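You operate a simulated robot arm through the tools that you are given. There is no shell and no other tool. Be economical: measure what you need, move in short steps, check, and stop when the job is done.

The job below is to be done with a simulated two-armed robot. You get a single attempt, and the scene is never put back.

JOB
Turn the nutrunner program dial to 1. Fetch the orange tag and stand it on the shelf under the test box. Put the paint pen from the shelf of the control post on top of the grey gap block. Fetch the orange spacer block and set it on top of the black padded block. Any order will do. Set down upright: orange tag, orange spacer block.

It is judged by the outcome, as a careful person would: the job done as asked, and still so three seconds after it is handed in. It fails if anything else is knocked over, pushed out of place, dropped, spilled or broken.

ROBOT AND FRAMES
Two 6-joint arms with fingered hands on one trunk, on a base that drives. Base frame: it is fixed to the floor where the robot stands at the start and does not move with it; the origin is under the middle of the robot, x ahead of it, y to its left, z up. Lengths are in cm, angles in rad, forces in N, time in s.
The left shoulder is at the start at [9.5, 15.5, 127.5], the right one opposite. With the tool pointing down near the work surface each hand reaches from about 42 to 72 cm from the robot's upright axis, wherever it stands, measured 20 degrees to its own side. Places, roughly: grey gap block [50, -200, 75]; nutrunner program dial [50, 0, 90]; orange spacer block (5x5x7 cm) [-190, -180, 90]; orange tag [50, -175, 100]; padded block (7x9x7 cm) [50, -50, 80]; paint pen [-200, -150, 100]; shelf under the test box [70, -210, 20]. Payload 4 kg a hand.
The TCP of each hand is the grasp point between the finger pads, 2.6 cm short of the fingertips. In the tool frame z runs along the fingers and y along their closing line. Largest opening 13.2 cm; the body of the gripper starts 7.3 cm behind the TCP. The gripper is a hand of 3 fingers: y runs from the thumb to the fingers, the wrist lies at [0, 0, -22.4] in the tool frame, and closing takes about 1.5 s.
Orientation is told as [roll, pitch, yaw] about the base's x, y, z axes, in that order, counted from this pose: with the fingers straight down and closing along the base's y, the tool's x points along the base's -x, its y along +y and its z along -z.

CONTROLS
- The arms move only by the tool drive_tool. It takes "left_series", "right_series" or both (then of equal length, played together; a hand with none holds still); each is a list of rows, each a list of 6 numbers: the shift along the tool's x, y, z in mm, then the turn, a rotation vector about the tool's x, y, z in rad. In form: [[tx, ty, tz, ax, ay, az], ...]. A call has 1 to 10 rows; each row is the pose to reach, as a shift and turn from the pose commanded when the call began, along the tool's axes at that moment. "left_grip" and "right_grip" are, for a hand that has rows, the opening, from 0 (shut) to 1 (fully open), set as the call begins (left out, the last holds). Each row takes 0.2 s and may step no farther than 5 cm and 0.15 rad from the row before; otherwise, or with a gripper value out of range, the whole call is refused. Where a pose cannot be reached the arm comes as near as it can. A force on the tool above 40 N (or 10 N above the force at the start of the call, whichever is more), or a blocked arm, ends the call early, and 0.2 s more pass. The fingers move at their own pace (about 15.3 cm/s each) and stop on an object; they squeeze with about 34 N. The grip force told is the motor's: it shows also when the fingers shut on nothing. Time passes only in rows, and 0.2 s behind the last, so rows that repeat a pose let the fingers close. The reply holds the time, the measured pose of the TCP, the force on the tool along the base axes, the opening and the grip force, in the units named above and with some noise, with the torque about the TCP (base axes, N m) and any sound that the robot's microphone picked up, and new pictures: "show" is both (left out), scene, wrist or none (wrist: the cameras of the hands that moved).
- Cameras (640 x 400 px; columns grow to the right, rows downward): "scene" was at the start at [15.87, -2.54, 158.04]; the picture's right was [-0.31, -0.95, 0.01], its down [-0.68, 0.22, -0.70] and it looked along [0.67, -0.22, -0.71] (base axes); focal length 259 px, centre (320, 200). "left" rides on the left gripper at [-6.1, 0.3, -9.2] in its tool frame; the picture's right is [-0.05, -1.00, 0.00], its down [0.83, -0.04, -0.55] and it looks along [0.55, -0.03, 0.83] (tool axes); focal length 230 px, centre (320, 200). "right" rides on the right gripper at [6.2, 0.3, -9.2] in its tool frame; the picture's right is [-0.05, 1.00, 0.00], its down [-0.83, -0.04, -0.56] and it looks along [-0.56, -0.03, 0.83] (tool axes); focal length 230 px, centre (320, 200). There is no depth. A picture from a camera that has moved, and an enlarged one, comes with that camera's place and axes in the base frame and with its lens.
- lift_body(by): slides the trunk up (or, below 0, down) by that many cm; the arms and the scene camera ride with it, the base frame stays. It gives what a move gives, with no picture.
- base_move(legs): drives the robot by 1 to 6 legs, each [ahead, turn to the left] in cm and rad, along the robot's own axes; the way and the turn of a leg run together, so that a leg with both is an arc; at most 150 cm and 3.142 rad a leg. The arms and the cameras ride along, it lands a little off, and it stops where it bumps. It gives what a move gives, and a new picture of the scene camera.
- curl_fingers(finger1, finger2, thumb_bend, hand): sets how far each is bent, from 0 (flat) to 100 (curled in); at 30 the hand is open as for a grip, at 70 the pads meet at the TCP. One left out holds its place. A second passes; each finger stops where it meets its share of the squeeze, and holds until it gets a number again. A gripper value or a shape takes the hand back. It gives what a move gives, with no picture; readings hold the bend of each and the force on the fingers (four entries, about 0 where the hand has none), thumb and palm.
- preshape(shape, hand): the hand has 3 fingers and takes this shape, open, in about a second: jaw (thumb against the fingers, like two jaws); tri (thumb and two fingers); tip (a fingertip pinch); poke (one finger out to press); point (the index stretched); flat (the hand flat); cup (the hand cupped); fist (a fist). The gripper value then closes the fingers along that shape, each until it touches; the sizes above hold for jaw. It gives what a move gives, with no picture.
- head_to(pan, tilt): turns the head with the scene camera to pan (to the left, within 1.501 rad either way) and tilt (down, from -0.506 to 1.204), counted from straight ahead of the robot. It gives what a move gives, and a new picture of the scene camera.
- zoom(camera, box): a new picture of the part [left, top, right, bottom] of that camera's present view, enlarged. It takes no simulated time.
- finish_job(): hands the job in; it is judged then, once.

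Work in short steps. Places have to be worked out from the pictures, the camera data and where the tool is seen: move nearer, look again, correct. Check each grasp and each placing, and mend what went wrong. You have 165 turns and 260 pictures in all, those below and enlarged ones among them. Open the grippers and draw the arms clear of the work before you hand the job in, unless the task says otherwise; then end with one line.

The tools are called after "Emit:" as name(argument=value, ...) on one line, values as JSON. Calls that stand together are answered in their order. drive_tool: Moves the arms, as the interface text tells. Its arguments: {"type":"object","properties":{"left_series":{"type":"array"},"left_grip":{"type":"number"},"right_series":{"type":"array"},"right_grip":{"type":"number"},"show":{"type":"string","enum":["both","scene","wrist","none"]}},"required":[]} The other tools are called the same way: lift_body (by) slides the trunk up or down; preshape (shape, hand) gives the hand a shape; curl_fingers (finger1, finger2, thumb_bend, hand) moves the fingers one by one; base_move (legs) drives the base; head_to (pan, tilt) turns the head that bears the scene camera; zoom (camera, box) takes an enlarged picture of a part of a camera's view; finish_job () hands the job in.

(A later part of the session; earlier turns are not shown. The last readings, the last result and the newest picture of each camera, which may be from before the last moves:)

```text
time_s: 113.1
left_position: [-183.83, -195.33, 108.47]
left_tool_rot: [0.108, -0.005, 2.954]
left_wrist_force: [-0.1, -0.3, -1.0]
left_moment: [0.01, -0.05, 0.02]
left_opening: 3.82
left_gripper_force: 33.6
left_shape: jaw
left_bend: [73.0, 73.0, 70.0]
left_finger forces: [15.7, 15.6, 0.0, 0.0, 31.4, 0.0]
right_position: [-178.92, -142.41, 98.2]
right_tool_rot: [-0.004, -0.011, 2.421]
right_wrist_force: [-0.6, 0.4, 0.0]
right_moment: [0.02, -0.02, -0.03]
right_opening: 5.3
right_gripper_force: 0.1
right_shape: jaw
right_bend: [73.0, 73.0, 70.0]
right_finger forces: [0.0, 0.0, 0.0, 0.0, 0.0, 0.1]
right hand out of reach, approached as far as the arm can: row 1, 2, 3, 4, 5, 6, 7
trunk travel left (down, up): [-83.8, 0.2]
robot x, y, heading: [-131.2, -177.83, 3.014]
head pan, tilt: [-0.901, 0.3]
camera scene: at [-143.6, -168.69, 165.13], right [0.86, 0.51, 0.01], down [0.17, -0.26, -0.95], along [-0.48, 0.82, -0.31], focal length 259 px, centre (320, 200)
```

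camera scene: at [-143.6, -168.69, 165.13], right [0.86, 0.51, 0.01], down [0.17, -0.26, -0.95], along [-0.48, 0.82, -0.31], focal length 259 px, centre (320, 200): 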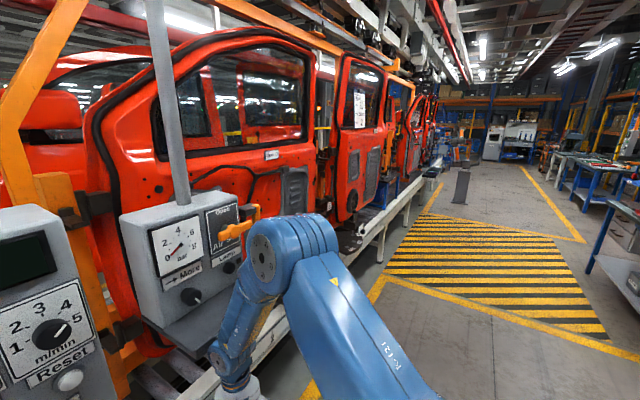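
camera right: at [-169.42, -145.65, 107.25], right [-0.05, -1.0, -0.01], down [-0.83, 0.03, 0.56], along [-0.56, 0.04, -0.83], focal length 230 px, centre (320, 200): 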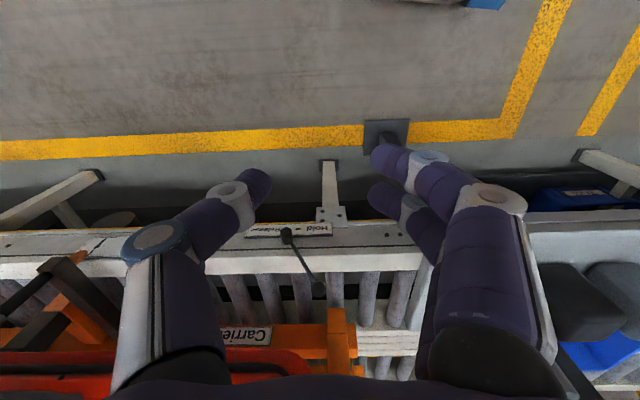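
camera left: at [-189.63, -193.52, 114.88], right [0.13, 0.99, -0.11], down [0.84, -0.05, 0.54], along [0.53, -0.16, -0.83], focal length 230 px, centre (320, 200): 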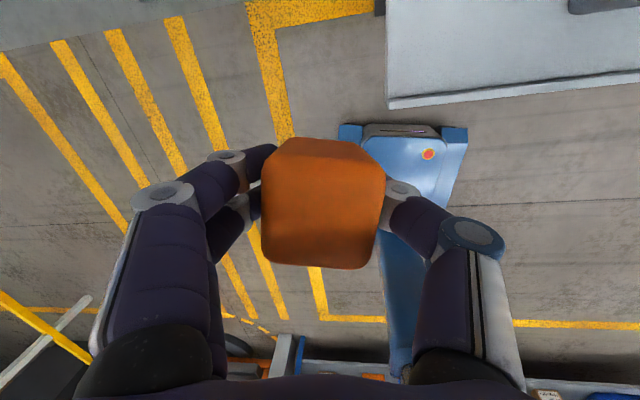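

Now the right elbow has swung to the forward-up posture like the left one. I'll try moving inward toward the pen again.

Emit:
drive_tool(right_series=[[9, 20, 0, 0, 0, -0.04], [19, 40, 0, 0, 0, -0.08], [28, 60, 0, 0, 0, -0.12], [37, 80, 0, 0, 0, -0.16], [47, 100, 0, 0, 0, -0.2], [56, 121, 0, 0, 0, -0.25], [65, 141, 0, 0, 0, -0.3], [75, 161, 0, 0, 0, -0.3], [75, 161, 0, 0, 0, -0.3]], show="wrist")

```text
time_s: 115.1
left_position: [-183.78, -195.34, 108.44]
left_tool_rot: [0.107, -0.005, 2.956]
left_wrist_force: [0.0, -0.5, -1.1]
left_moment: [0.02, -0.02, 0.01]
left_opening: 3.79
left_gripper_force: 33.8
left_shape: jaw
left_bend: [73.0, 73.0, 70.0]
left_finger forces: [15.7, 15.7, 0.0, 0.1, 31.4, 0.0]
right_position: [-175.71, -145.29, 96.15]
right_tool_rot: [-0.009, -0.011, 2.722]
right_wrist_force: [-0.6, 0.1, -0.3]
right_moment: [0.02, 0.0, -0.01]
right_opening: 5.3
right_gripper_force: 0.1
right_shape: jaw
right_bend: [73.0, 73.0, 70.0]
right_finger forces: [0.0, 0.0, 0.0, 0.1, 0.0, 0.0]
right hand out of reach, approached as far as the arm can: row 1, 2, 3, 4, 5, 6, 7, 8, 9
trunk travel left (down, up): [-83.8, 0.2]
robot x, y, heading: [-130.63, -177.71, 3.01]
head pan, tilt: [-0.901, 0.3]
camera right: at [-170.21, -148.09, 105.24], right [-0.45, -0.89, -0.01], down [-0.74, 0.37, 0.56], along [-0.5, 0.26, -0.83], focal length 230 px, centre (320, 200)
```

right: 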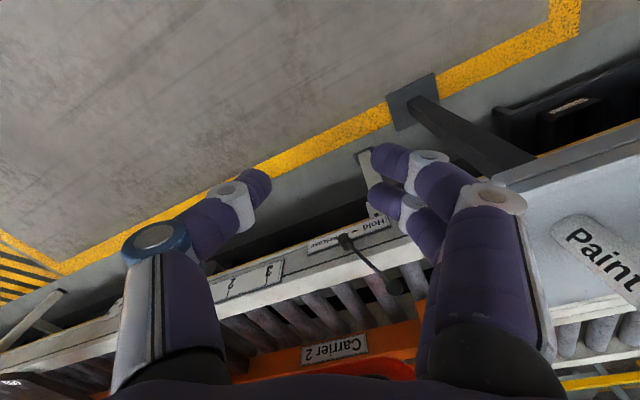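

The right arm can't swing further inward; its workspace really is to its own side. I'll retract and raise the right hand, then turn the robot left so the pen falls into the right hand's sector.

Emit:
drive_tool(right_series=[[0, 0, -30, 0, 0, 0], [20, -5, -60, 0, 0, 0], [45, -13, -90, 0, 0, -0.05], [77, -23, -100, 0, 0, -0.1], [77, -23, -100, 0, 0, -0.1]], show="none")

Emit:
base_move(legs=[[0, 0.37]])

```text
time_s: 116.3
left_position: [-183.98, -195.33, 108.24]
left_tool_rot: [0.106, -0.003, 2.954]
left_wrist_force: [0.3, 0.0, 0.1]
left_moment: [0.0, -0.02, 0.0]
left_opening: 3.82
left_gripper_force: 34.2
left_shape: jaw
left_bend: [73.0, 73.0, 70.0]
left_finger forces: [15.7, 15.6, 0.0, 0.0, 31.4, 0.1]
right_position: [-168.12, -146.32, 106.12]
right_tool_rot: [-0.01, -0.006, 2.824]
right_wrist_force: [-0.8, -0.2, -0.4]
right_moment: [0.0, 0.02, 0.0]
right_opening: 5.29
right_gripper_force: 0.1
right_shape: jaw
right_bend: [73.0, 73.0, 70.0]
right_finger forces: [0.1, 0.0, 0.1, 0.1, 0.0, 0.0]
trunk travel left (down, up): [-83.8, 0.2]
robot x, y, heading: [-130.9, -177.8, 3.014]
head pan, tilt: [-0.901, 0.3]
```

```text
time_s: 117.8
left_position: [-174.01, -213.04, 108.37]
left_tool_rot: [0.109, -0.004, -2.958]
left_wrist_force: [-0.5, 0.0, -0.6]
left_moment: [-0.02, 0.02, 0.0]
left_opening: 3.82
left_gripper_force: 33.6
left_shape: jaw
left_bend: [73.0, 73.0, 70.0]
left_finger forces: [15.8, 15.5, 0.0, 0.0, 31.4, 0.1]
right_position: [-177.02, -161.89, 106.09]
right_tool_rot: [-0.012, -0.008, -3.09]
right_wrist_force: [0.1, 1.4, -0.2]
right_moment: [0.01, 0.04, -0.02]
right_opening: 5.29
right_gripper_force: 0.1
right_shape: jaw
right_bend: [73.0, 73.0, 70.0]
right_finger forces: [0.0, 0.0, 0.1, 0.1, 0.0, 0.1]
trunk travel left (down, up): [-83.8, 0.2]
robot x, y, heading: [-130.4, -177.82, -2.906]
head pan, tilt: [-0.901, 0.3]
camera scene: at [-146.12, -173.59, 165.12], right [0.62, 0.79, 0.01], down [0.25, -0.18, -0.95], along [-0.75, 0.59, -0.31], focal length 259 px, centre (320, 200)
```

scene: 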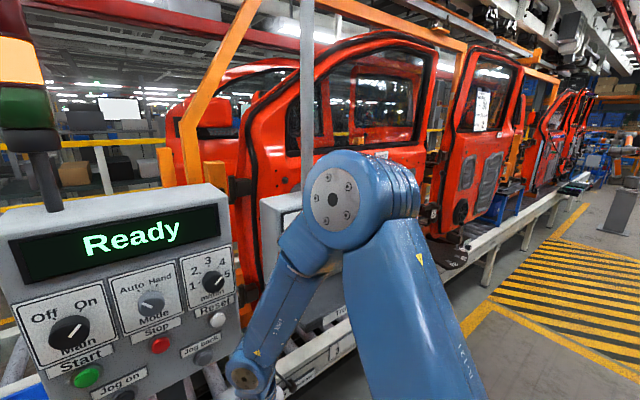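

The right hand is now directly in front of the pen. I'll lower to z≈98, move slightly closer, and check the wrist camera.

Emit:
drive_tool(right_series=[[-10, -3, 20, 0, 0, 0.01], [-20, -6, 40, 0, 0, 0.02], [-30, -9, 60, 0, 0, 0.03], [-49, -12, 80, 0, 0, 0.05], [-49, -12, 80, 0, 0, 0.05]], show="wrist")

Emit:
head_to(pan=-0.3, tilt=0.75)

```text
time_s: 119.0
left_position: [-172.05, -212.72, 109.18]
left_tool_rot: [0.109, -0.021, -2.959]
left_wrist_force: [-0.3, 0.3, -0.4]
left_moment: [0.02, 0.0, 0.0]
left_opening: 3.8
left_gripper_force: 34.0
left_shape: jaw
left_bend: [73.0, 73.0, 70.0]
left_finger forces: [15.8, 15.8, 0.0, 0.0, 31.6, 0.0]
right_position: [-180.72, -161.02, 99.0]
right_tool_rot: [-0.002, -0.023, -3.138]
right_wrist_force: [-0.3, -0.4, -0.2]
right_moment: [0.02, -0.01, 0.02]
right_opening: 5.3
right_gripper_force: 0.1
right_shape: jaw
right_bend: [73.0, 73.0, 70.0]
right_finger forces: [0.0, 0.0, 0.1, 0.0, 0.1, 0.0]
trunk travel left (down, up): [-83.8, 0.2]
robot x, y, heading: [-131.01, -177.59, -2.905]
head pan, tilt: [-0.901, 0.3]
camera right: at [-174.28, -161.14, 108.12], right [-0.05, -1.0, 0.0], down [-0.82, 0.04, 0.57], along [-0.57, 0.03, -0.82], focal length 230 px, centre (320, 200)
```

right: 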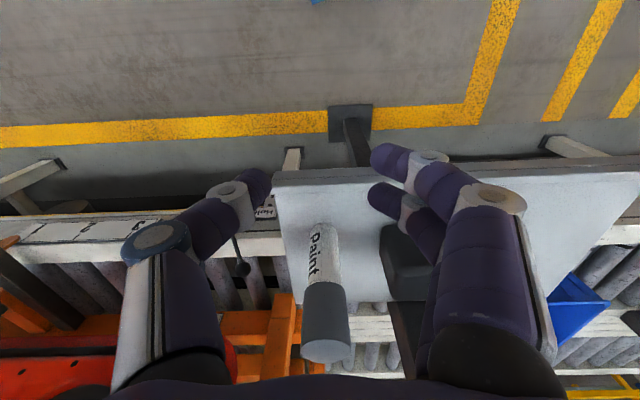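

```text
time_s: 120.0
left_position: [-172.07, -212.8, 109.14]
left_tool_rot: [0.109, -0.023, -2.959]
left_wrist_force: [0.9, 0.6, -1.4]
left_moment: [0.0, 0.0, 0.04]
left_opening: 3.83
left_gripper_force: 34.0
left_shape: jaw
left_bend: [73.0, 73.0, 70.0]
left_finger forces: [15.7, 15.7, 0.0, 0.1, 31.6, 0.0]
right_position: [-180.49, -160.95, 99.19]
right_tool_rot: [-0.001, -0.024, -3.139]
right_wrist_force: [0.5, -0.6, 0.6]
right_moment: [0.01, 0.02, 0.0]
right_opening: 5.28
right_gripper_force: 0.0
right_shape: jaw
right_bend: [73.0, 73.0, 70.0]
right_finger forces: [0.0, 0.0, 0.0, 0.1, 0.0, 0.0]
trunk travel left (down, up): [-83.8, 0.2]
robot x, y, heading: [-131.02, -177.81, -2.901]
head pan, tilt: [-0.3, 0.75]
camera scene: at [-146.91, -178.88, 161.06], right [0.06, 1.0, 0.01], down [0.69, -0.04, -0.72], along [-0.72, 0.05, -0.69], focal length 259 px, centre (320, 200)
```

scene: 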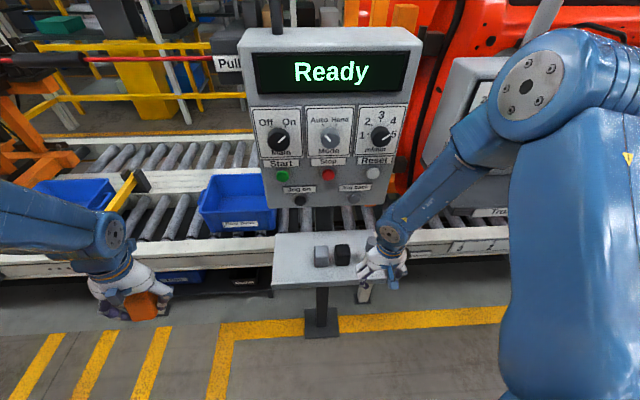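

The wrist camera puts the pen at about [-192, -160.6] with its top at z≈101, aligned with the open fingers. I'll slide forward at z≈98 to straddle the cap.

Emit:
drive_tool(right_series=[[-25, -3, 5, 0, 0.01, 0], [-50, -3.5, 10, 0, 0.02, 0], [-75, -3.5, 13, 0, 0.02, 0], [-95, -3.5, 15, 0, 0.02, 0], [-115, -3.5, 15, 0, 0.02, 0], [-115, -3.5, 15, 0, 0.02, 0]], show="wrist")

```text
time_s: 121.4
left_position: [-172.03, -212.8, 109.24]
left_tool_rot: [0.109, -0.022, -2.96]
left_wrist_force: [-0.7, 0.6, -0.6]
left_moment: [-0.01, -0.03, 0.02]
left_opening: 3.82
left_gripper_force: 34.1
left_shape: jaw
left_bend: [73.0, 73.0, 70.0]
left_finger forces: [15.7, 15.7, 0.0, 0.0, 31.6, 0.0]
right_position: [-191.63, -159.8, 97.86]
right_tool_rot: [-0.005, -0.007, -3.137]
right_wrist_force: [-0.4, 0.1, 0.3]
right_moment: [0.01, -0.02, 0.03]
right_opening: 5.3
right_gripper_force: 0.2
right_shape: jaw
right_bend: [73.0, 73.0, 70.0]
right_finger forces: [0.0, 0.0, 0.1, 0.1, 0.0, 0.1]
right hand out of reach, approached as far as the arm can: row 5, 6
trunk travel left (down, up): [-83.8, 0.2]
robot x, y, heading: [-130.87, -177.52, -2.899]
head pan, tilt: [-0.3, 0.75]
camera right: at [-185.34, -160.01, 106.96], right [-0.05, -1.0, 0.0], down [-0.83, 0.04, 0.56], along [-0.56, 0.03, -0.83], focal length 230 px, centre (320, 200)
```

right: 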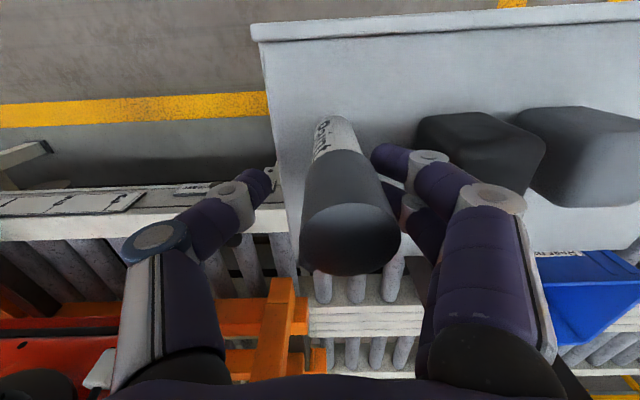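

The pen lies between the thumb and fingers, slightly off-centre. I'll close gently; the fingers will centre it.

Emit:
drive_tool(right_series=[[0, 2, 0, 0, 0, 0], [0, 2, 0, 0, 0, 0], [0, 2, 0, 0, 0, 0], [0, 2, 0, 0, 0, 0], [0, 2, 0, 0, 0, 0]], right_grip=0.1, show="wrist")

```text
time_s: 122.6
left_position: [-172.09, -212.66, 109.33]
left_tool_rot: [0.109, -0.024, -2.959]
left_wrist_force: [0.2, 0.8, -1.1]
left_moment: [-0.02, -0.02, -0.02]
left_opening: 3.82
left_gripper_force: 33.8
left_shape: jaw
left_bend: [73.0, 73.0, 70.0]
left_finger forces: [15.8, 15.7, 0.0, 0.0, 31.5, 0.0]
right_position: [-191.5, -159.8, 97.84]
right_tool_rot: [-0.005, -0.008, -3.138]
right_wrist_force: [-0.1, 0.0, -0.8]
right_moment: [0.02, 0.01, 0.01]
right_opening: 1.25
right_gripper_force: 33.8
right_shape: jaw
right_bend: [71.0, 72.0, 71.0]
right_finger forces: [22.5, 0.6, 0.1, 0.0, 26.6, 0.0]
trunk travel left (down, up): [-83.8, 0.2]
robot x, y, heading: [-130.75, -177.38, -2.904]
head pan, tilt: [-0.3, 0.75]
camera right: at [-185.28, -160.13, 106.99], right [-0.05, -1.0, -0.01], down [-0.83, 0.04, 0.56], along [-0.56, 0.03, -0.83], focal length 230 px, centre (320, 200)
```

right: 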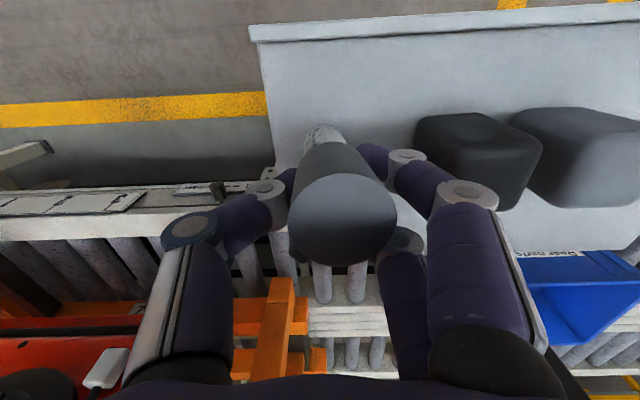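

Only one finger and the thumb carry load; the pen is about 1 cm nearer me. I'll open, back off 0.9 cm, and re-grip.

Emit:
drive_tool(right_series=[[0, 2, 0, 0, 0, 0], [0, 2, 0, 0, 0, 0], [0, 2, 0, 0, 0, 0], [5, 3, 0, 0, 0, 0], [9, 4, 0, 0, 0, 0], [9, 4, 0, 0, 0, 0]], right_grip=0.4, show="none")

Emit:
drive_tool(right_series=[[0, 0, 0, 0, 0, 0], [0, 0, 0, 0, 0, 0], [0, 0, 0, 0, 0, 0], [0, 0, 0, 0, 0, 0], [0, 0, 0, 0, 0, 0]], right_grip=0.1, show="wrist")

```text
time_s: 124.0
left_position: [-172.02, -212.72, 109.22]
left_tool_rot: [0.107, -0.023, -2.959]
left_wrist_force: [0.7, -0.4, -0.4]
left_moment: [0.01, 0.0, 0.01]
left_opening: 3.8
left_gripper_force: 34.7
left_shape: jaw
left_bend: [73.0, 73.0, 70.0]
left_finger forces: [15.8, 15.7, 0.0, 0.0, 31.6, 0.1]
right_position: [-190.63, -160.45, 97.71]
right_tool_rot: [-0.004, -0.007, -3.138]
right_wrist_force: [-0.1, -0.1, -0.2]
right_moment: [0.01, 0.01, 0.01]
right_opening: 5.23
right_gripper_force: 0.0
right_shape: jaw
right_bend: [73.0, 73.0, 70.0]
right_finger forces: [0.0, 0.0, 0.0, 0.0, 0.0, 0.0]
right hand out of reach, approached as far as the arm can: row 1, 2, 3
trunk travel left (down, up): [-83.8, 0.2]
robot x, y, heading: [-130.74, -177.04, -2.901]
head pan, tilt: [-0.3, 0.75]
```

```text
time_s: 125.2
left_position: [-172.16, -212.74, 109.48]
left_tool_rot: [0.108, -0.024, -2.958]
left_wrist_force: [0.8, 0.5, -0.8]
left_moment: [0.01, 0.04, 0.01]
left_opening: 3.8
left_gripper_force: 34.0
left_shape: jaw
left_bend: [73.0, 73.0, 70.0]
left_finger forces: [15.8, 15.7, 0.0, 0.0, 31.5, 0.0]
right_position: [-190.62, -160.37, 97.92]
right_tool_rot: [-0.003, -0.007, -3.139]
right_wrist_force: [0.2, -0.8, 0.3]
right_moment: [-0.01, -0.04, -0.03]
right_opening: 2.09
right_gripper_force: 34.3
right_shape: jaw
right_bend: [73.0, 73.0, 70.0]
right_finger forces: [15.7, 15.8, 0.1, 0.1, 30.6, 0.0]
trunk travel left (down, up): [-83.8, 0.2]
robot x, y, heading: [-131.03, -177.53, -2.901]
head pan, tilt: [-0.3, 0.75]
camera right: at [-184.45, -160.61, 107.01], right [-0.05, -1.0, 0.0], down [-0.83, 0.04, 0.56], along [-0.56, 0.03, -0.83], focal length 230 px, centre (320, 200)
```

right: 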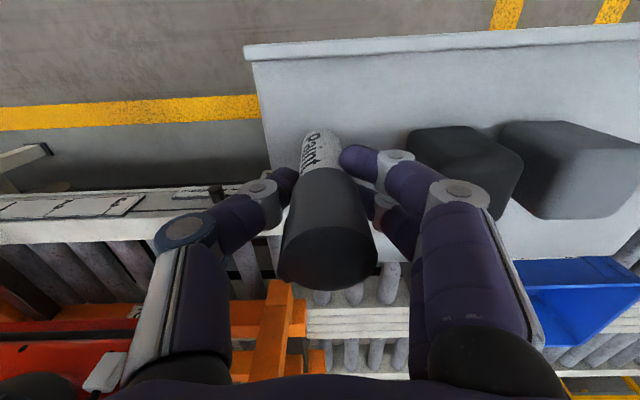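

That's a solid three-point grip on the cap (opening ≈ pen). I'll lift a little and draw back.

Emit:
drive_tool(right_series=[[0, 0, -20, 0, 0, 0], [0, 0, -40, 0, 0, 0], [30, 0, -50, 0, 0, 0], [60, 0, -60, 0, 0, 0], [90, 0, -70, 0, 0, 0], [120, -10, -80, 0, 0, 0], [120, -10, -80, 0, 0, 0]])

```text
time_s: 126.8
left_position: [-172.11, -212.83, 109.19]
left_tool_rot: [0.109, -0.021, -2.959]
left_wrist_force: [-0.6, -0.6, -1.3]
left_moment: [0.01, -0.02, 0.01]
left_opening: 3.78
left_gripper_force: 33.5
left_shape: jaw
left_bend: [73.0, 73.0, 70.0]
left_finger forces: [16.0, 15.6, 0.0, 0.0, 31.6, 0.0]
right_position: [-178.92, -159.75, 105.72]
right_tool_rot: [-0.005, -0.004, -3.142]
right_wrist_force: [-0.4, 0.9, 0.6]
right_moment: [0.05, 0.0, 0.01]
right_opening: 2.07
right_gripper_force: 33.9
right_shape: jaw
right_bend: [73.0, 73.0, 70.0]
right_finger forces: [16.2, 16.4, 0.0, 0.0, 30.6, 0.0]
trunk travel left (down, up): [-83.8, 0.2]
robot x, y, heading: [-131.17, -177.28, -2.906]
head pan, tilt: [-0.3, 0.75]
camera scene: at [-146.98, -178.92, 161.04], right [0.06, 1.0, 0.01], down [0.69, -0.04, -0.72], along [-0.72, 0.05, -0.7], focal length 259 px, centre (320, 200)
camera right: at [-172.67, -159.97, 114.95], right [-0.05, -1.0, 0.0], down [-0.83, 0.04, 0.56], along [-0.56, 0.03, -0.83], focal length 230 px, centre (320, 200)
```

scene: 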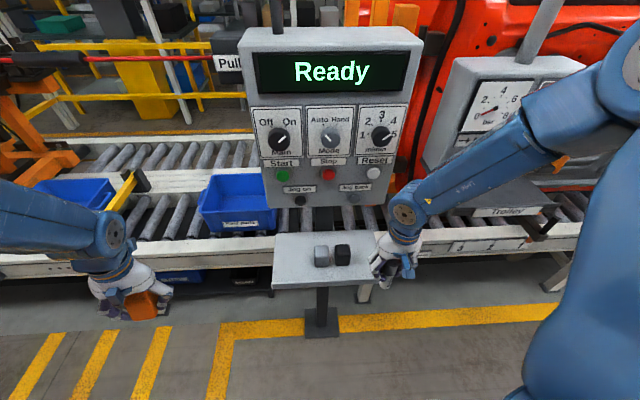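
right: 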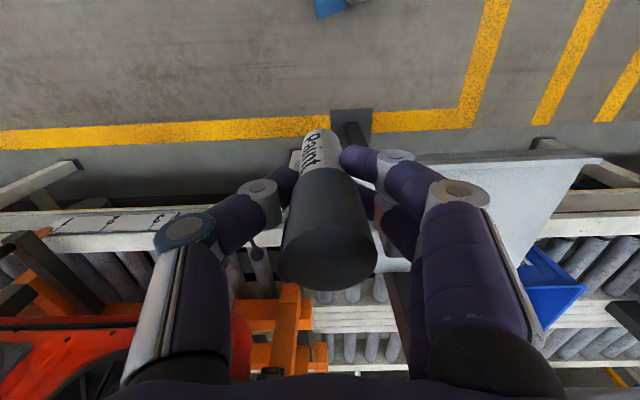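

Both items are held. I'll back away from the post and then turn around toward the test bench.

Emit:
base_move(legs=[[-60, 0]])

Emit:
base_move(legs=[[0, 1.45]])

Emit:
base_move(legs=[[0, 1.45]])

```text
time_s: 130.2
left_position: [-114.32, -198.72, 109.28]
left_tool_rot: [0.109, -0.019, -2.962]
left_wrist_force: [0.5, 0.3, -0.8]
left_moment: [-0.02, -0.03, -0.01]
left_opening: 3.81
left_gripper_force: 33.8
left_shape: jaw
left_bend: [73.0, 73.0, 70.0]
left_finger forces: [16.0, 15.6, 0.1, 0.0, 31.6, 0.1]
right_position: [-121.14, -145.78, 105.65]
right_tool_rot: [-0.003, -0.005, -3.139]
right_wrist_force: [-0.3, 0.4, -0.1]
right_moment: [-0.02, 0.03, 0.04]
right_opening: 2.07
right_gripper_force: 33.6
right_shape: jaw
right_bend: [73.0, 73.0, 70.0]
right_finger forces: [16.2, 16.4, 0.0, 0.0, 30.6, 0.0]
trunk travel left (down, up): [-83.8, 0.2]
robot x, y, heading: [-72.86, -164.14, -2.907]
head pan, tilt: [-0.3, 0.75]
camera scene: at [-89.22, -164.94, 161.03], right [0.06, 1.0, 0.01], down [0.69, -0.04, -0.72], along [-0.72, 0.05, -0.7], focal length 259 px, centre (320, 200)
```

scene: 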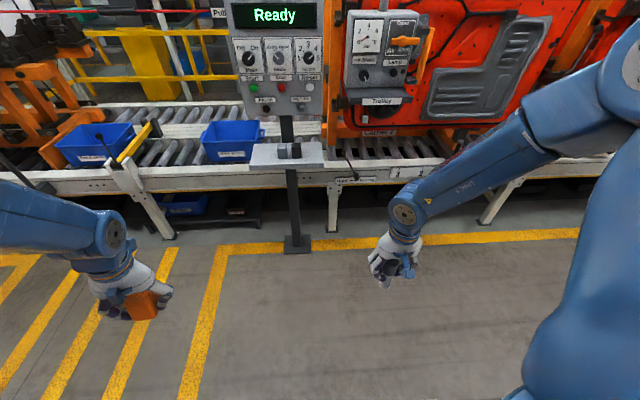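

```text
time_s: 134.2
left_position: [-44.77, -203.51, 111.76]
left_tool_rot: [0.11, -0.077, -1.527]
left_wrist_force: [-0.6, 1.0, -1.0]
left_moment: [-0.03, -0.01, 0.01]
left_opening: 3.77
left_gripper_force: 34.2
left_shape: jaw
left_bend: [73.0, 74.0, 70.0]
left_finger forces: [16.2, 16.1, 0.0, 0.0, 32.3, 0.0]
right_position: [-96.43, -203.82, 108.19]
right_tool_rot: [0.015, -0.059, -1.7]
right_wrist_force: [-0.7, -0.4, 0.0]
right_moment: [0.04, 0.0, 0.02]
right_opening: 2.04
right_gripper_force: 34.2
right_shape: jaw
right_bend: [73.0, 73.0, 70.0]
right_finger forces: [18.3, 18.7, 0.1, 0.0, 32.5, 0.0]
trunk travel left (down, up): [-83.8, 0.2]
robot x, y, heading: [-74.22, -163.96, -1.473]
head pan, tilt: [-0.3, 0.75]
stopped in leg 1: the robot was blocked; the commanded pose is now the measured one
camera scene: at [-75.35, -180.01, 161.03], right [-0.98, 0.2, 0.0], down [0.14, 0.68, -0.72], along [-0.15, -0.7, -0.7], focal length 259 px, centre (320, 200)
```

scene: 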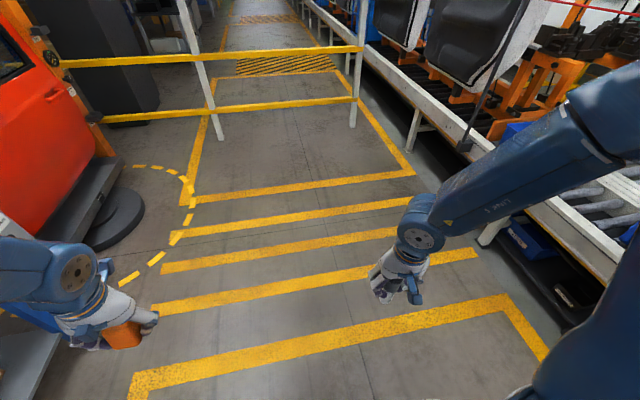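

```text
time_s: 137.4
left_position: [-30.33, -148.98, 112.99]
left_tool_rot: [0.113, -0.111, -0.298]
left_wrist_force: [0.4, 0.7, -1.4]
left_moment: [-0.04, 0.02, 0.03]
left_opening: 3.79
left_gripper_force: 34.4
left_shape: jaw
left_bend: [73.0, 74.0, 70.0]
left_finger forces: [16.2, 15.6, 0.0, 0.0, 31.9, 0.1]
right_position: [-44.12, -197.57, 110.41]
right_tool_rot: [0.036, -0.14, -0.486]
right_wrist_force: [-0.6, -0.7, -0.5]
right_moment: [-0.02, 0.0, 0.03]
right_opening: 2.01
right_gripper_force: 33.6
right_shape: jaw
right_bend: [73.0, 73.0, 70.0]
right_finger forces: [19.0, 19.3, 0.0, 0.0, 32.4, 0.0]
trunk travel left (down, up): [-83.8, 0.2]
robot x, y, heading: [-73.84, -164.6, -0.242]
head pan, tilt: [-0.3, 0.75]
stopped in leg 1: the robot was blocked; the commanded pose is now the measured one
camera scene: at [-59.02, -171.3, 161.02], right [-0.52, -0.86, 0.0], down [-0.6, 0.36, -0.72], along [0.61, -0.37, -0.7], focal length 259 px, centre (320, 200)
```

scene: 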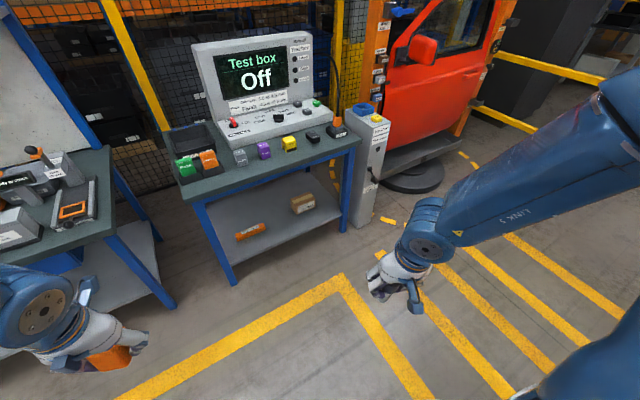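

The test box bench is in view. I'll zoom to identify the orange tag, grey gap block and lower shelf.

Emit:
zoom(camera="scene", box=[160, 90, 360, 215])

Emit:
zoom(camera="scene", box=[200, 160, 360, 260])

```text
3.20 times, centred on (260, 152) of scene
camera zoom: at [-59.02, -171.3, 161.02], right [-0.52, -0.86, 0.0], down [-0.6, 0.36, -0.72], along [0.61, -0.37, -0.7], focal length 830 px, centre (512, 352)
```

zoom: 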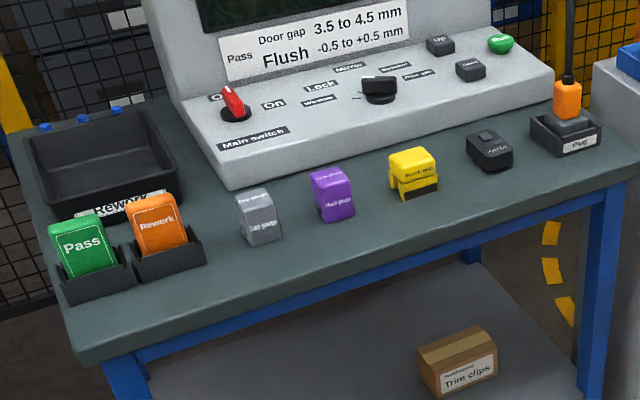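

```text
4.00 times, centred on (280, 210) of scene
camera zoom: at [-59.02, -171.3, 161.02], right [-0.52, -0.86, 0.0], down [-0.6, 0.36, -0.72], along [0.61, -0.37, -0.7], focal length 1038 px, centre (480, 160)
```

zoom: 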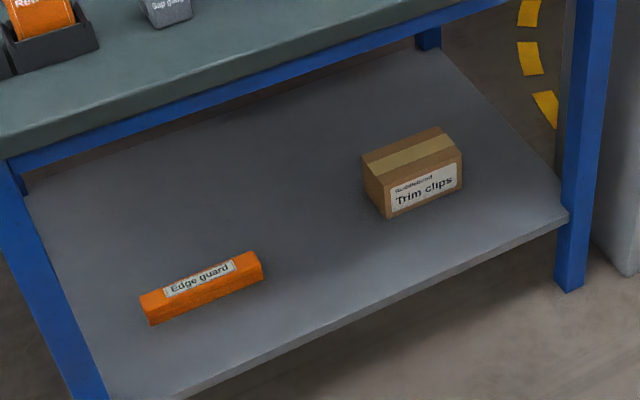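

Identified: the orange "Rework" tag in a black holder (≈[55, -178]), the grey "Gap gauge" block (≈[57, -193]), bench top z≈80, and a lower shelf at z≈20 with free space. I'll drive up to the bench.

Emit:
base_move(legs=[[0, 0.1]])

Emit:
base_move(legs=[[62, 0]])

Emit:
base_move(legs=[[0, 0.3]])

```text
time_s: 138.4
left_position: [-32.22, -144.45, 113.07]
left_tool_rot: [0.111, -0.111, -0.198]
left_wrist_force: [0.6, -0.2, -1.3]
left_moment: [0.03, -0.02, 0.0]
left_opening: 3.78
left_gripper_force: 34.7
left_shape: jaw
left_bend: [73.0, 74.0, 70.0]
left_finger forces: [16.1, 15.7, 0.1, 0.0, 31.9, 0.0]
right_position: [-41.31, -194.39, 110.33]
right_tool_rot: [0.035, -0.14, -0.388]
right_wrist_force: [-1.1, -0.1, 0.1]
right_moment: [-0.04, 0.02, 0.01]
right_opening: 2.0
right_gripper_force: 34.1
right_shape: jaw
right_bend: [73.0, 73.0, 70.0]
right_finger forces: [19.0, 19.3, 0.0, 0.0, 32.3, 0.0]
trunk travel left (down, up): [-83.8, 0.2]
robot x, y, heading: [-74.03, -164.96, -0.139]
head pan, tilt: [-0.3, 0.75]
camera scene: at [-58.74, -169.49, 161.06], right [-0.43, -0.9, 0.0], down [-0.63, 0.29, -0.72], along [0.65, -0.31, -0.69], focal length 259 px, centre (320, 200)
```

scene: 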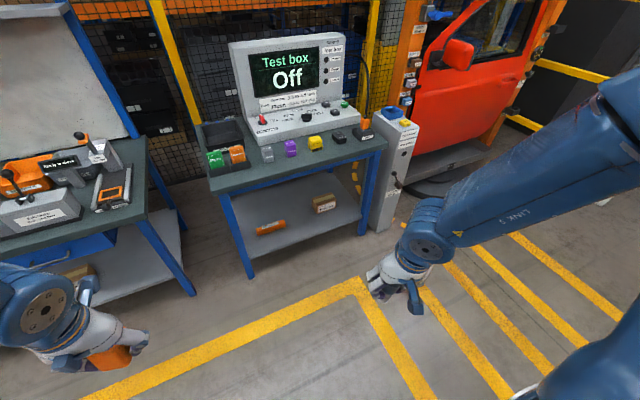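

```text
time_s: 141.8
left_position: [25.59, -153.18, 112.26]
left_tool_rot: [0.108, -0.077, -0.204]
left_wrist_force: [-0.5, -0.1, -1.5]
left_moment: [0.03, -0.01, 0.0]
left_opening: 3.76
left_gripper_force: 33.8
left_shape: jaw
left_bend: [73.0, 74.0, 70.0]
left_finger forces: [16.0, 15.7, 0.0, 0.0, 31.9, 0.0]
right_position: [20.22, -203.48, 111.95]
right_tool_rot: [0.047, -0.204, -0.415]
right_wrist_force: [-0.1, -0.5, -0.7]
right_moment: [0.02, 0.01, -0.01]
right_opening: 2.02
right_gripper_force: 34.3
right_shape: jaw
right_bend: [73.0, 73.0, 70.0]
right_finger forces: [19.1, 19.3, 0.1, 0.0, 32.2, 0.1]
trunk travel left (down, up): [-83.8, 0.2]
robot x, y, heading: [-13.45, -173.21, -0.144]
head pan, tilt: [-0.3, 0.75]
camera scene: at [1.71, -178.19, 161.07], right [-0.43, -0.9, 0.01], down [-0.63, 0.3, -0.72], along [0.65, -0.31, -0.69], focal length 259 px, centre (320, 200)
```

scene: 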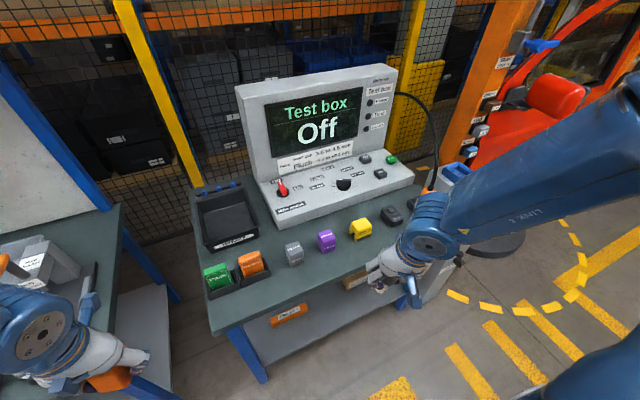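

```text
time_s: 142.7
left_position: [24.0, -151.5, 111.87]
left_tool_rot: [0.12, -0.091, -0.129]
left_wrist_force: [0.2, -0.7, -0.8]
left_moment: [0.0, 0.03, 0.03]
left_opening: 3.75
left_gripper_force: 34.0
left_shape: jaw
left_bend: [73.0, 74.0, 70.0]
left_finger forces: [16.3, 15.9, 0.0, 0.0, 32.3, 0.0]
right_position: [21.87, -201.17, 111.96]
right_tool_rot: [0.041, -0.202, -0.375]
right_wrist_force: [-0.2, 0.1, -0.9]
right_moment: [0.01, -0.05, -0.02]
right_opening: 2.02
right_gripper_force: 33.6
right_shape: jaw
right_bend: [73.0, 73.0, 70.0]
right_finger forces: [19.0, 19.4, 0.0, 0.0, 31.9, 0.0]
trunk travel left (down, up): [-83.8, 0.2]
robot x, y, heading: [-13.17, -173.48, -0.094]
head pan, tilt: [-0.3, 0.75]
stopped in leg 1: the robot was blocked; the commanded pose is now the measured one
camera scene: at [2.07, -177.67, 161.04], right [-0.38, -0.92, 0.0], down [-0.64, 0.26, -0.72], along [0.66, -0.28, -0.7], focal length 259 px, centre (320, 200)
```

scene: 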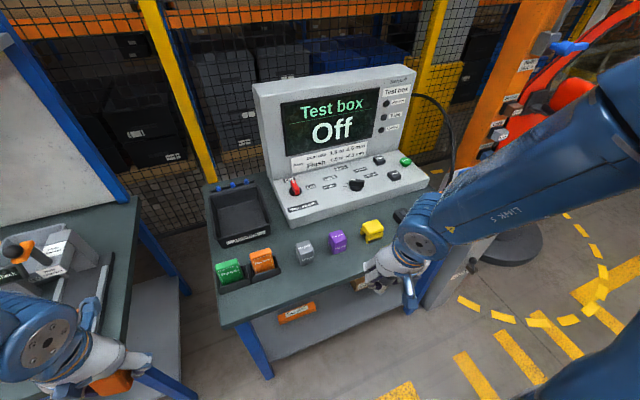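

Turning was blocked early again; I'll use small turns to bring the gap block into the right arm's sector.

Emit:
base_move(legs=[[0, 0.1]])

Emit:
base_move(legs=[[0, 0.1]])

```text
time_s: 143.6
left_position: [22.38, -149.2, 111.94]
left_tool_rot: [0.123, -0.076, -0.063]
left_wrist_force: [0.3, -0.9, -1.5]
left_moment: [-0.04, 0.01, -0.03]
left_opening: 3.79
left_gripper_force: 34.0
left_shape: jaw
left_bend: [73.0, 74.0, 70.0]
left_finger forces: [16.3, 15.7, 0.0, 0.1, 32.0, 0.1]
right_position: [23.21, -198.63, 111.96]
right_tool_rot: [0.034, -0.196, -0.316]
right_wrist_force: [-0.2, -0.4, -0.7]
right_moment: [-0.02, 0.02, 0.0]
right_opening: 2.02
right_gripper_force: 34.0
right_shape: jaw
right_bend: [73.0, 73.0, 70.0]
right_finger forces: [19.0, 19.3, 0.0, 0.0, 31.7, 0.0]
trunk travel left (down, up): [-83.8, 0.2]
robot x, y, heading: [-13.54, -173.63, -0.035]
head pan, tilt: [-0.3, 0.75]
stopped in leg 1: the robot was blocked; the commanded pose is now the measured one
camera scene: at [2.24, -176.64, 161.05], right [-0.33, -0.94, 0.0], down [-0.66, 0.23, -0.72], along [0.68, -0.24, -0.7], focal length 259 px, centre (320, 200)
```

scene: 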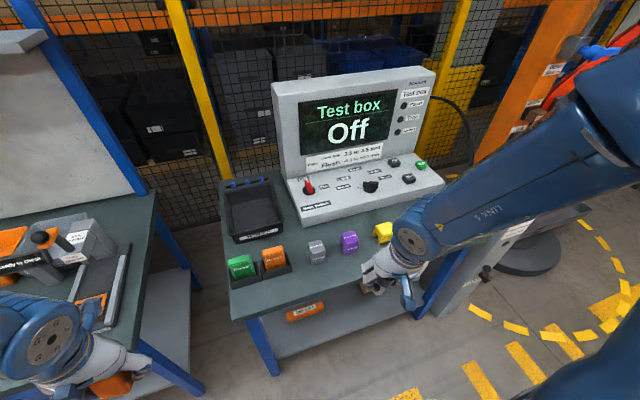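

```text
time_s: 144.5
left_position: [20.3, -146.84, 112.06]
left_tool_rot: [0.126, -0.064, 0.017]
left_wrist_force: [0.0, -0.6, -0.7]
left_moment: [0.04, -0.01, -0.01]
left_opening: 3.75
left_gripper_force: 34.3
left_shape: jaw
left_bend: [73.0, 74.0, 70.0]
left_finger forces: [16.2, 15.7, 0.0, 0.0, 31.8, 0.0]
right_position: [24.73, -195.72, 112.12]
right_tool_rot: [0.028, -0.188, -0.24]
right_wrist_force: [-0.3, 0.3, -0.2]
right_moment: [0.04, 0.0, -0.01]
right_opening: 2.03
right_gripper_force: 33.7
right_shape: jaw
right_bend: [73.0, 73.0, 70.0]
right_finger forces: [19.0, 19.4, 0.1, 0.0, 31.7, 0.0]
trunk travel left (down, up): [-83.8, 0.2]
robot x, y, heading: [-13.53, -173.59, 0.035]
head pan, tilt: [-0.3, 0.75]
stopped in leg 1: the robot was blocked; the commanded pose is now the measured one
camera scene: at [2.43, -175.58, 161.05], right [-0.26, -0.96, 0.0], down [-0.67, 0.18, -0.72], along [0.69, -0.19, -0.7], focal length 259 px, centre (320, 200)
```

scene: 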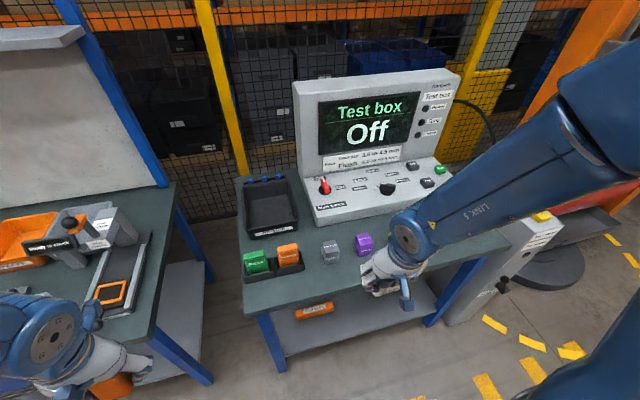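

I'm making progress in steps; a few more turns.

Emit:
base_move(legs=[[0, 0.08]])

Emit:
base_move(legs=[[0, 0.08]])

Emit:
base_move(legs=[[0, 0.08]])

```text
time_s: 145.4
left_position: [17.36, -144.37, 111.88]
left_tool_rot: [0.128, -0.039, 0.098]
left_wrist_force: [-0.3, -0.2, -1.0]
left_moment: [0.0, 0.04, 0.0]
left_opening: 3.78
left_gripper_force: 33.7
left_shape: jaw
left_bend: [73.0, 74.0, 70.0]
left_finger forces: [16.1, 15.5, 0.0, 0.1, 31.8, 0.0]
right_position: [25.99, -192.84, 111.91]
right_tool_rot: [0.006, -0.168, -0.119]
right_wrist_force: [-0.2, 0.3, 0.7]
right_moment: [-0.01, 0.0, -0.03]
right_opening: 2.03
right_gripper_force: 34.4
right_shape: jaw
right_bend: [73.0, 73.0, 70.0]
right_finger forces: [19.0, 19.4, 0.1, 0.0, 31.6, 0.0]
trunk travel left (down, up): [-83.8, 0.2]
robot x, y, heading: [-13.68, -173.75, 0.118]
head pan, tilt: [-0.3, 0.75]
camera scene: at [2.58, -174.31, 161.05], right [-0.18, -0.98, 0.0], down [-0.68, 0.12, -0.72], along [0.71, -0.13, -0.7], focal length 259 px, centre (320, 200)
```

scene: 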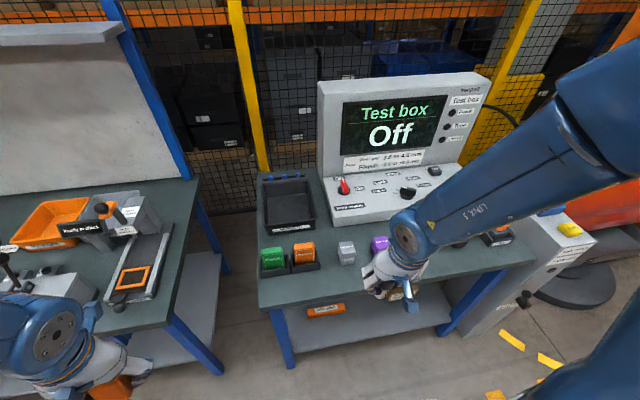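

```text
time_s: 146.2
left_position: [15.01, -142.16, 111.8]
left_tool_rot: [0.127, -0.034, 0.183]
left_wrist_force: [0.4, -0.6, -1.7]
left_moment: [-0.02, 0.02, 0.0]
left_opening: 3.78
left_gripper_force: 33.5
left_shape: jaw
left_bend: [73.0, 74.0, 70.0]
left_finger forces: [16.1, 15.4, 0.1, 0.1, 31.6, 0.0]
right_position: [27.28, -189.74, 111.92]
right_tool_rot: [-0.012, -0.167, -0.008]
right_wrist_force: [0.3, 0.1, -0.5]
right_moment: [0.01, 0.04, 0.02]
right_opening: 2.02
right_gripper_force: 33.7
right_shape: jaw
right_bend: [73.0, 73.0, 70.0]
right_finger forces: [19.0, 19.4, 0.1, 0.0, 31.6, 0.1]
trunk travel left (down, up): [-83.8, 0.2]
robot x, y, heading: [-13.78, -173.78, 0.198]
head pan, tilt: [-0.3, 0.75]
camera scene: at [2.6, -173.04, 161.04], right [-0.1, -0.99, 0.0], down [-0.69, 0.07, -0.72], along [0.71, -0.08, -0.7], focal length 259 px, centre (320, 200)
```

scene: 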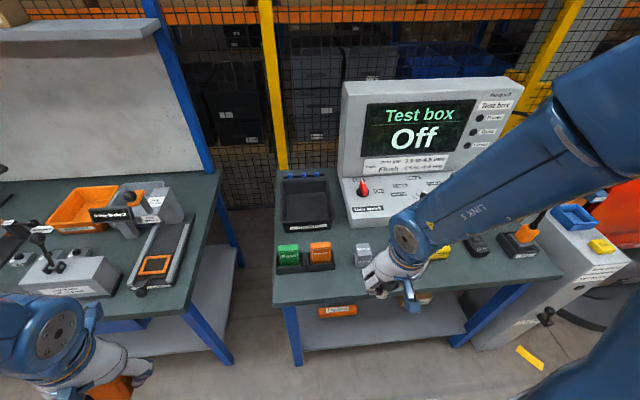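

```text
time_s: 147.1
left_position: [12.16, -140.07, 111.9]
left_tool_rot: [0.129, -0.025, 0.263]
left_wrist_force: [-0.7, 0.2, -0.9]
left_moment: [-0.01, 0.04, 0.01]
left_opening: 3.76
left_gripper_force: 34.0
left_shape: jaw
left_bend: [73.0, 74.0, 70.0]
left_finger forces: [16.0, 15.3, 0.0, 0.0, 31.4, 0.0]
right_position: [28.49, -186.58, 112.02]
right_tool_rot: [-0.027, -0.164, 0.102]
right_wrist_force: [-0.3, -0.5, -1.3]
right_moment: [0.0, -0.01, -0.02]
right_opening: 2.04
right_gripper_force: 34.0
right_shape: jaw
right_bend: [73.0, 73.0, 70.0]
right_finger forces: [19.1, 19.4, 0.1, 0.0, 31.5, 0.0]
trunk travel left (down, up): [-83.8, 0.2]
robot x, y, heading: [-13.68, -173.52, 0.274]
head pan, tilt: [-0.3, 0.75]
camera scene: at [2.52, -171.75, 161.05], right [-0.02, -1.0, 0.0], down [-0.7, 0.01, -0.72], along [0.72, -0.02, -0.7], focal length 259 px, centre (320, 200)
```

scene: 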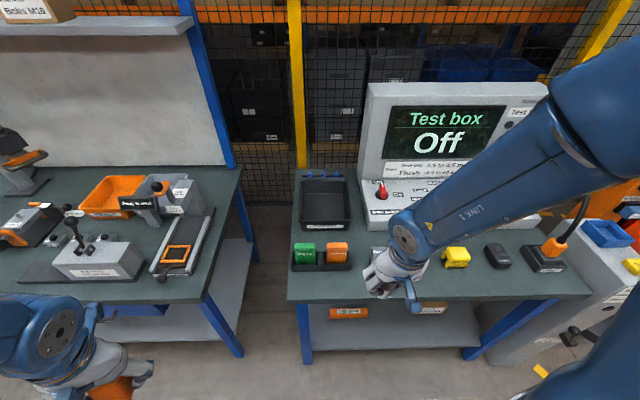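

Heading 0.27, and the gap block triangulates to [53.4, -193.9] with centre z≈83. I'll drive forward 11 cm.

Emit:
base_move(legs=[[11, 0]])

```text
time_s: 148.3
left_position: [21.27, -137.3, 112.3]
left_tool_rot: [0.131, -0.058, 0.264]
left_wrist_force: [-0.6, -0.1, -1.2]
left_moment: [-0.02, -0.04, 0.03]
left_opening: 3.75
left_gripper_force: 34.2
left_shape: jaw
left_bend: [73.0, 74.0, 70.0]
left_finger forces: [16.0, 15.4, 0.0, 0.1, 31.5, 0.0]
right_position: [37.5, -183.8, 112.55]
right_tool_rot: [-0.023, -0.197, 0.099]
right_wrist_force: [-0.4, -1.2, -0.3]
right_moment: [0.01, -0.04, 0.02]
right_opening: 2.0
right_gripper_force: 33.6
right_shape: jaw
right_bend: [73.0, 73.0, 70.0]
right_finger forces: [19.1, 19.4, 0.1, 0.0, 31.5, 0.1]
trunk travel left (down, up): [-83.8, 0.2]
robot x, y, heading: [-3.34, -170.5, 0.28]
head pan, tilt: [-0.3, 0.75]
camera scene: at [10.63, -169.27, 161.28], right [-0.02, -1.0, 0.0], down [-0.68, 0.01, -0.73], along [0.73, -0.02, -0.68], focal length 259 px, centre (320, 200)
```

scene: 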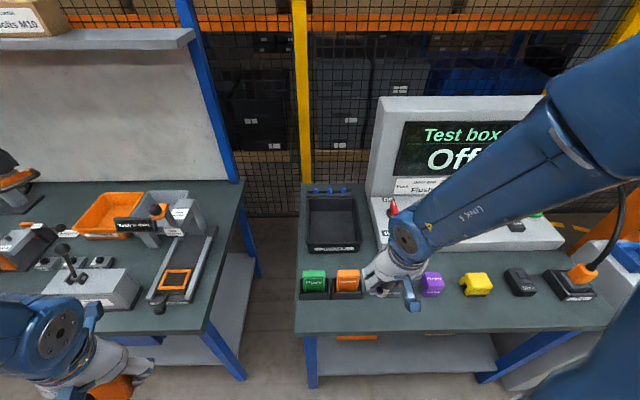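

I'll bring the pen hand level near the gap block, staying high, and look with the wrist camera.

Emit:
drive_tool(right_series=[[-10, -12, 5, -0.005, 0.03, 0], [-20, -24, 12, -0.01, 0.07, 0], [-32, -36, 24, -0.01, 0.1, 0], [-44, -48, 40, -0.02, 0.14, 0], [-54, -60, 60, -0.023, 0.17, 0], [-64, -69, 80, -0.023, 0.197, 0], [-64, -69, 80, -0.023, 0.197, 0]])

```text
time_s: 149.9
left_position: [23.6, -136.56, 111.7]
left_tool_rot: [0.129, -0.058, 0.263]
left_wrist_force: [-0.5, 0.3, -0.4]
left_moment: [0.01, 0.03, -0.02]
left_opening: 3.75
left_gripper_force: 34.0
left_shape: jaw
left_bend: [73.0, 74.0, 70.0]
left_finger forces: [15.9, 15.3, 0.1, 0.1, 31.5, 0.0]
right_position: [46.47, -189.71, 106.22]
right_tool_rot: [0.0, -0.004, 0.097]
right_wrist_force: [0.4, 0.1, 0.8]
right_moment: [0.0, 0.01, 0.02]
right_opening: 2.03
right_gripper_force: 33.9
right_shape: jaw
right_bend: [73.0, 73.0, 70.0]
right_finger forces: [19.1, 19.3, 0.0, 0.0, 31.4, 0.1]
trunk travel left (down, up): [-83.8, 0.2]
robot x, y, heading: [-3.14, -170.59, 0.272]
head pan, tilt: [-0.3, 0.75]
camera scene: at [13.47, -168.39, 160.98], right [-0.02, -1.0, 0.01], down [-0.7, 0.01, -0.72], along [0.72, -0.02, -0.7], focal length 259 px, centre (320, 200)
camera right: at [40.36, -189.91, 115.32], right [-0.05, 1.0, 0.0], down [0.83, 0.04, 0.56], along [0.56, 0.03, -0.83], focal length 230 px, centre (320, 200)
```

scene: 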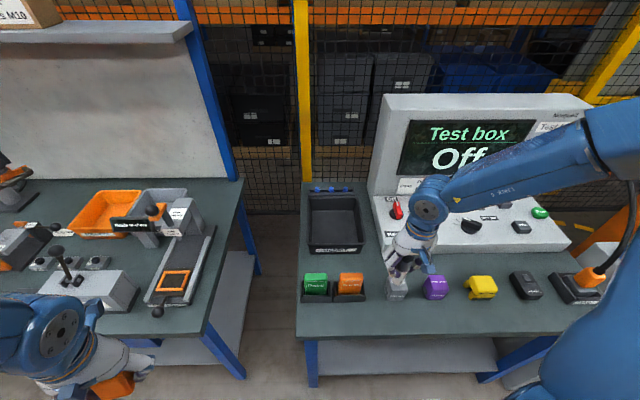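
right: 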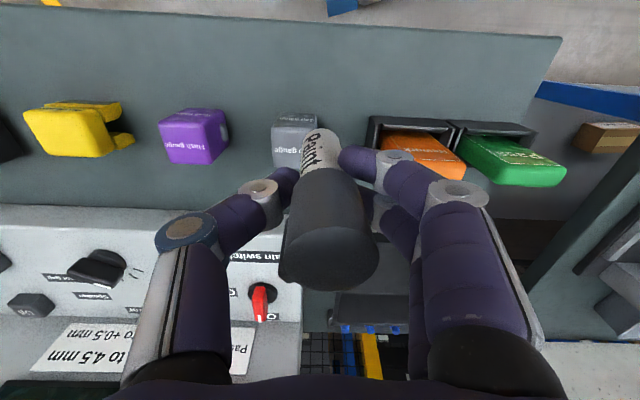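

The gap block's top appears at about [52, -192.8]. I'll bring the pen above it at TCP z≈100 and check from both cameras.

Emit:
drive_tool(right_series=[[-18, -13, 10, 0, 0, 0], [-36, -26, 20, 0, 0, 0], [-54, -38, 35, 0, 0, 0], [-54, -38, 50, 0, 0, 0], [-54, -38, 62, 0, 0, 0], [-54, -38, 62, 0, 0, 0]])

Emit:
zoom(camera="scene", box=[330, 230, 490, 330])

```text
time_s: 151.1
left_position: [23.66, -136.66, 111.99]
left_tool_rot: [0.131, -0.081, 0.265]
left_wrist_force: [0.3, -0.8, -1.1]
left_moment: [0.03, -0.01, 0.0]
left_opening: 3.75
left_gripper_force: 33.8
left_shape: jaw
left_bend: [73.0, 74.0, 70.0]
left_finger forces: [16.0, 15.3, 0.0, 0.0, 31.5, 0.0]
right_position: [50.65, -193.24, 100.98]
right_tool_rot: [0.011, -0.032, 0.102]
right_wrist_force: [-0.5, -0.9, 0.3]
right_moment: [-0.01, -0.01, 0.02]
right_opening: 2.01
right_gripper_force: 33.7
right_shape: jaw
right_bend: [73.0, 73.0, 70.0]
right_finger forces: [19.1, 19.3, 0.0, 0.0, 31.3, 0.0]
trunk travel left (down, up): [-83.8, 0.2]
robot x, y, heading: [-3.35, -170.47, 0.281]
head pan, tilt: [-0.3, 0.75]
stopped in row 6 (right hand): the arm was blocked; the commanded pose is now the measured one
camera scene: at [12.96, -168.61, 161.04], right [-0.02, -1.0, 0.01], down [-0.7, 0.01, -0.72], along [0.72, -0.02, -0.7], focal length 259 px, centre (320, 200)
camera right: at [44.38, -193.52, 110.03], right [-0.05, 1.0, 0.01], down [0.81, 0.03, 0.58], along [0.58, 0.04, -0.82], focal length 230 px, centre (320, 200)
```

scene: 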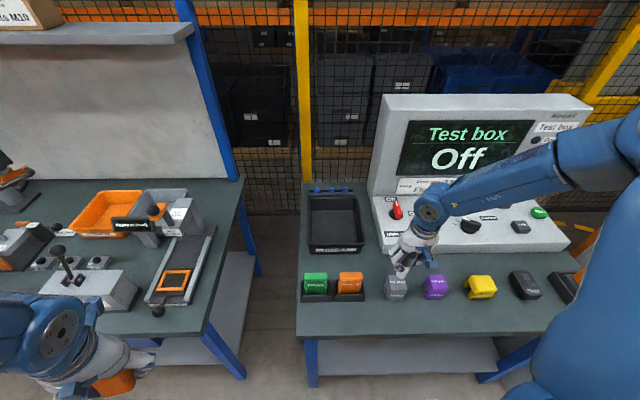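
right: 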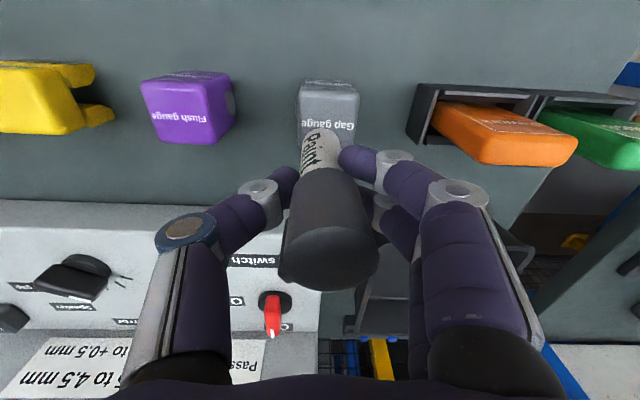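

```text
4.00 times, centred on (410, 280) of scene
camera zoom: at [12.96, -168.61, 161.04], right [-0.02, -1.0, 0.01], down [-0.7, 0.01, -0.72], along [0.72, -0.02, -0.7], focal length 1038 px, centre (-40, -120)
```

zoom: 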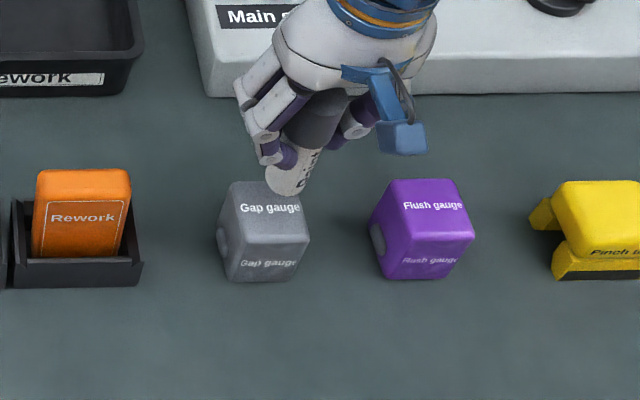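

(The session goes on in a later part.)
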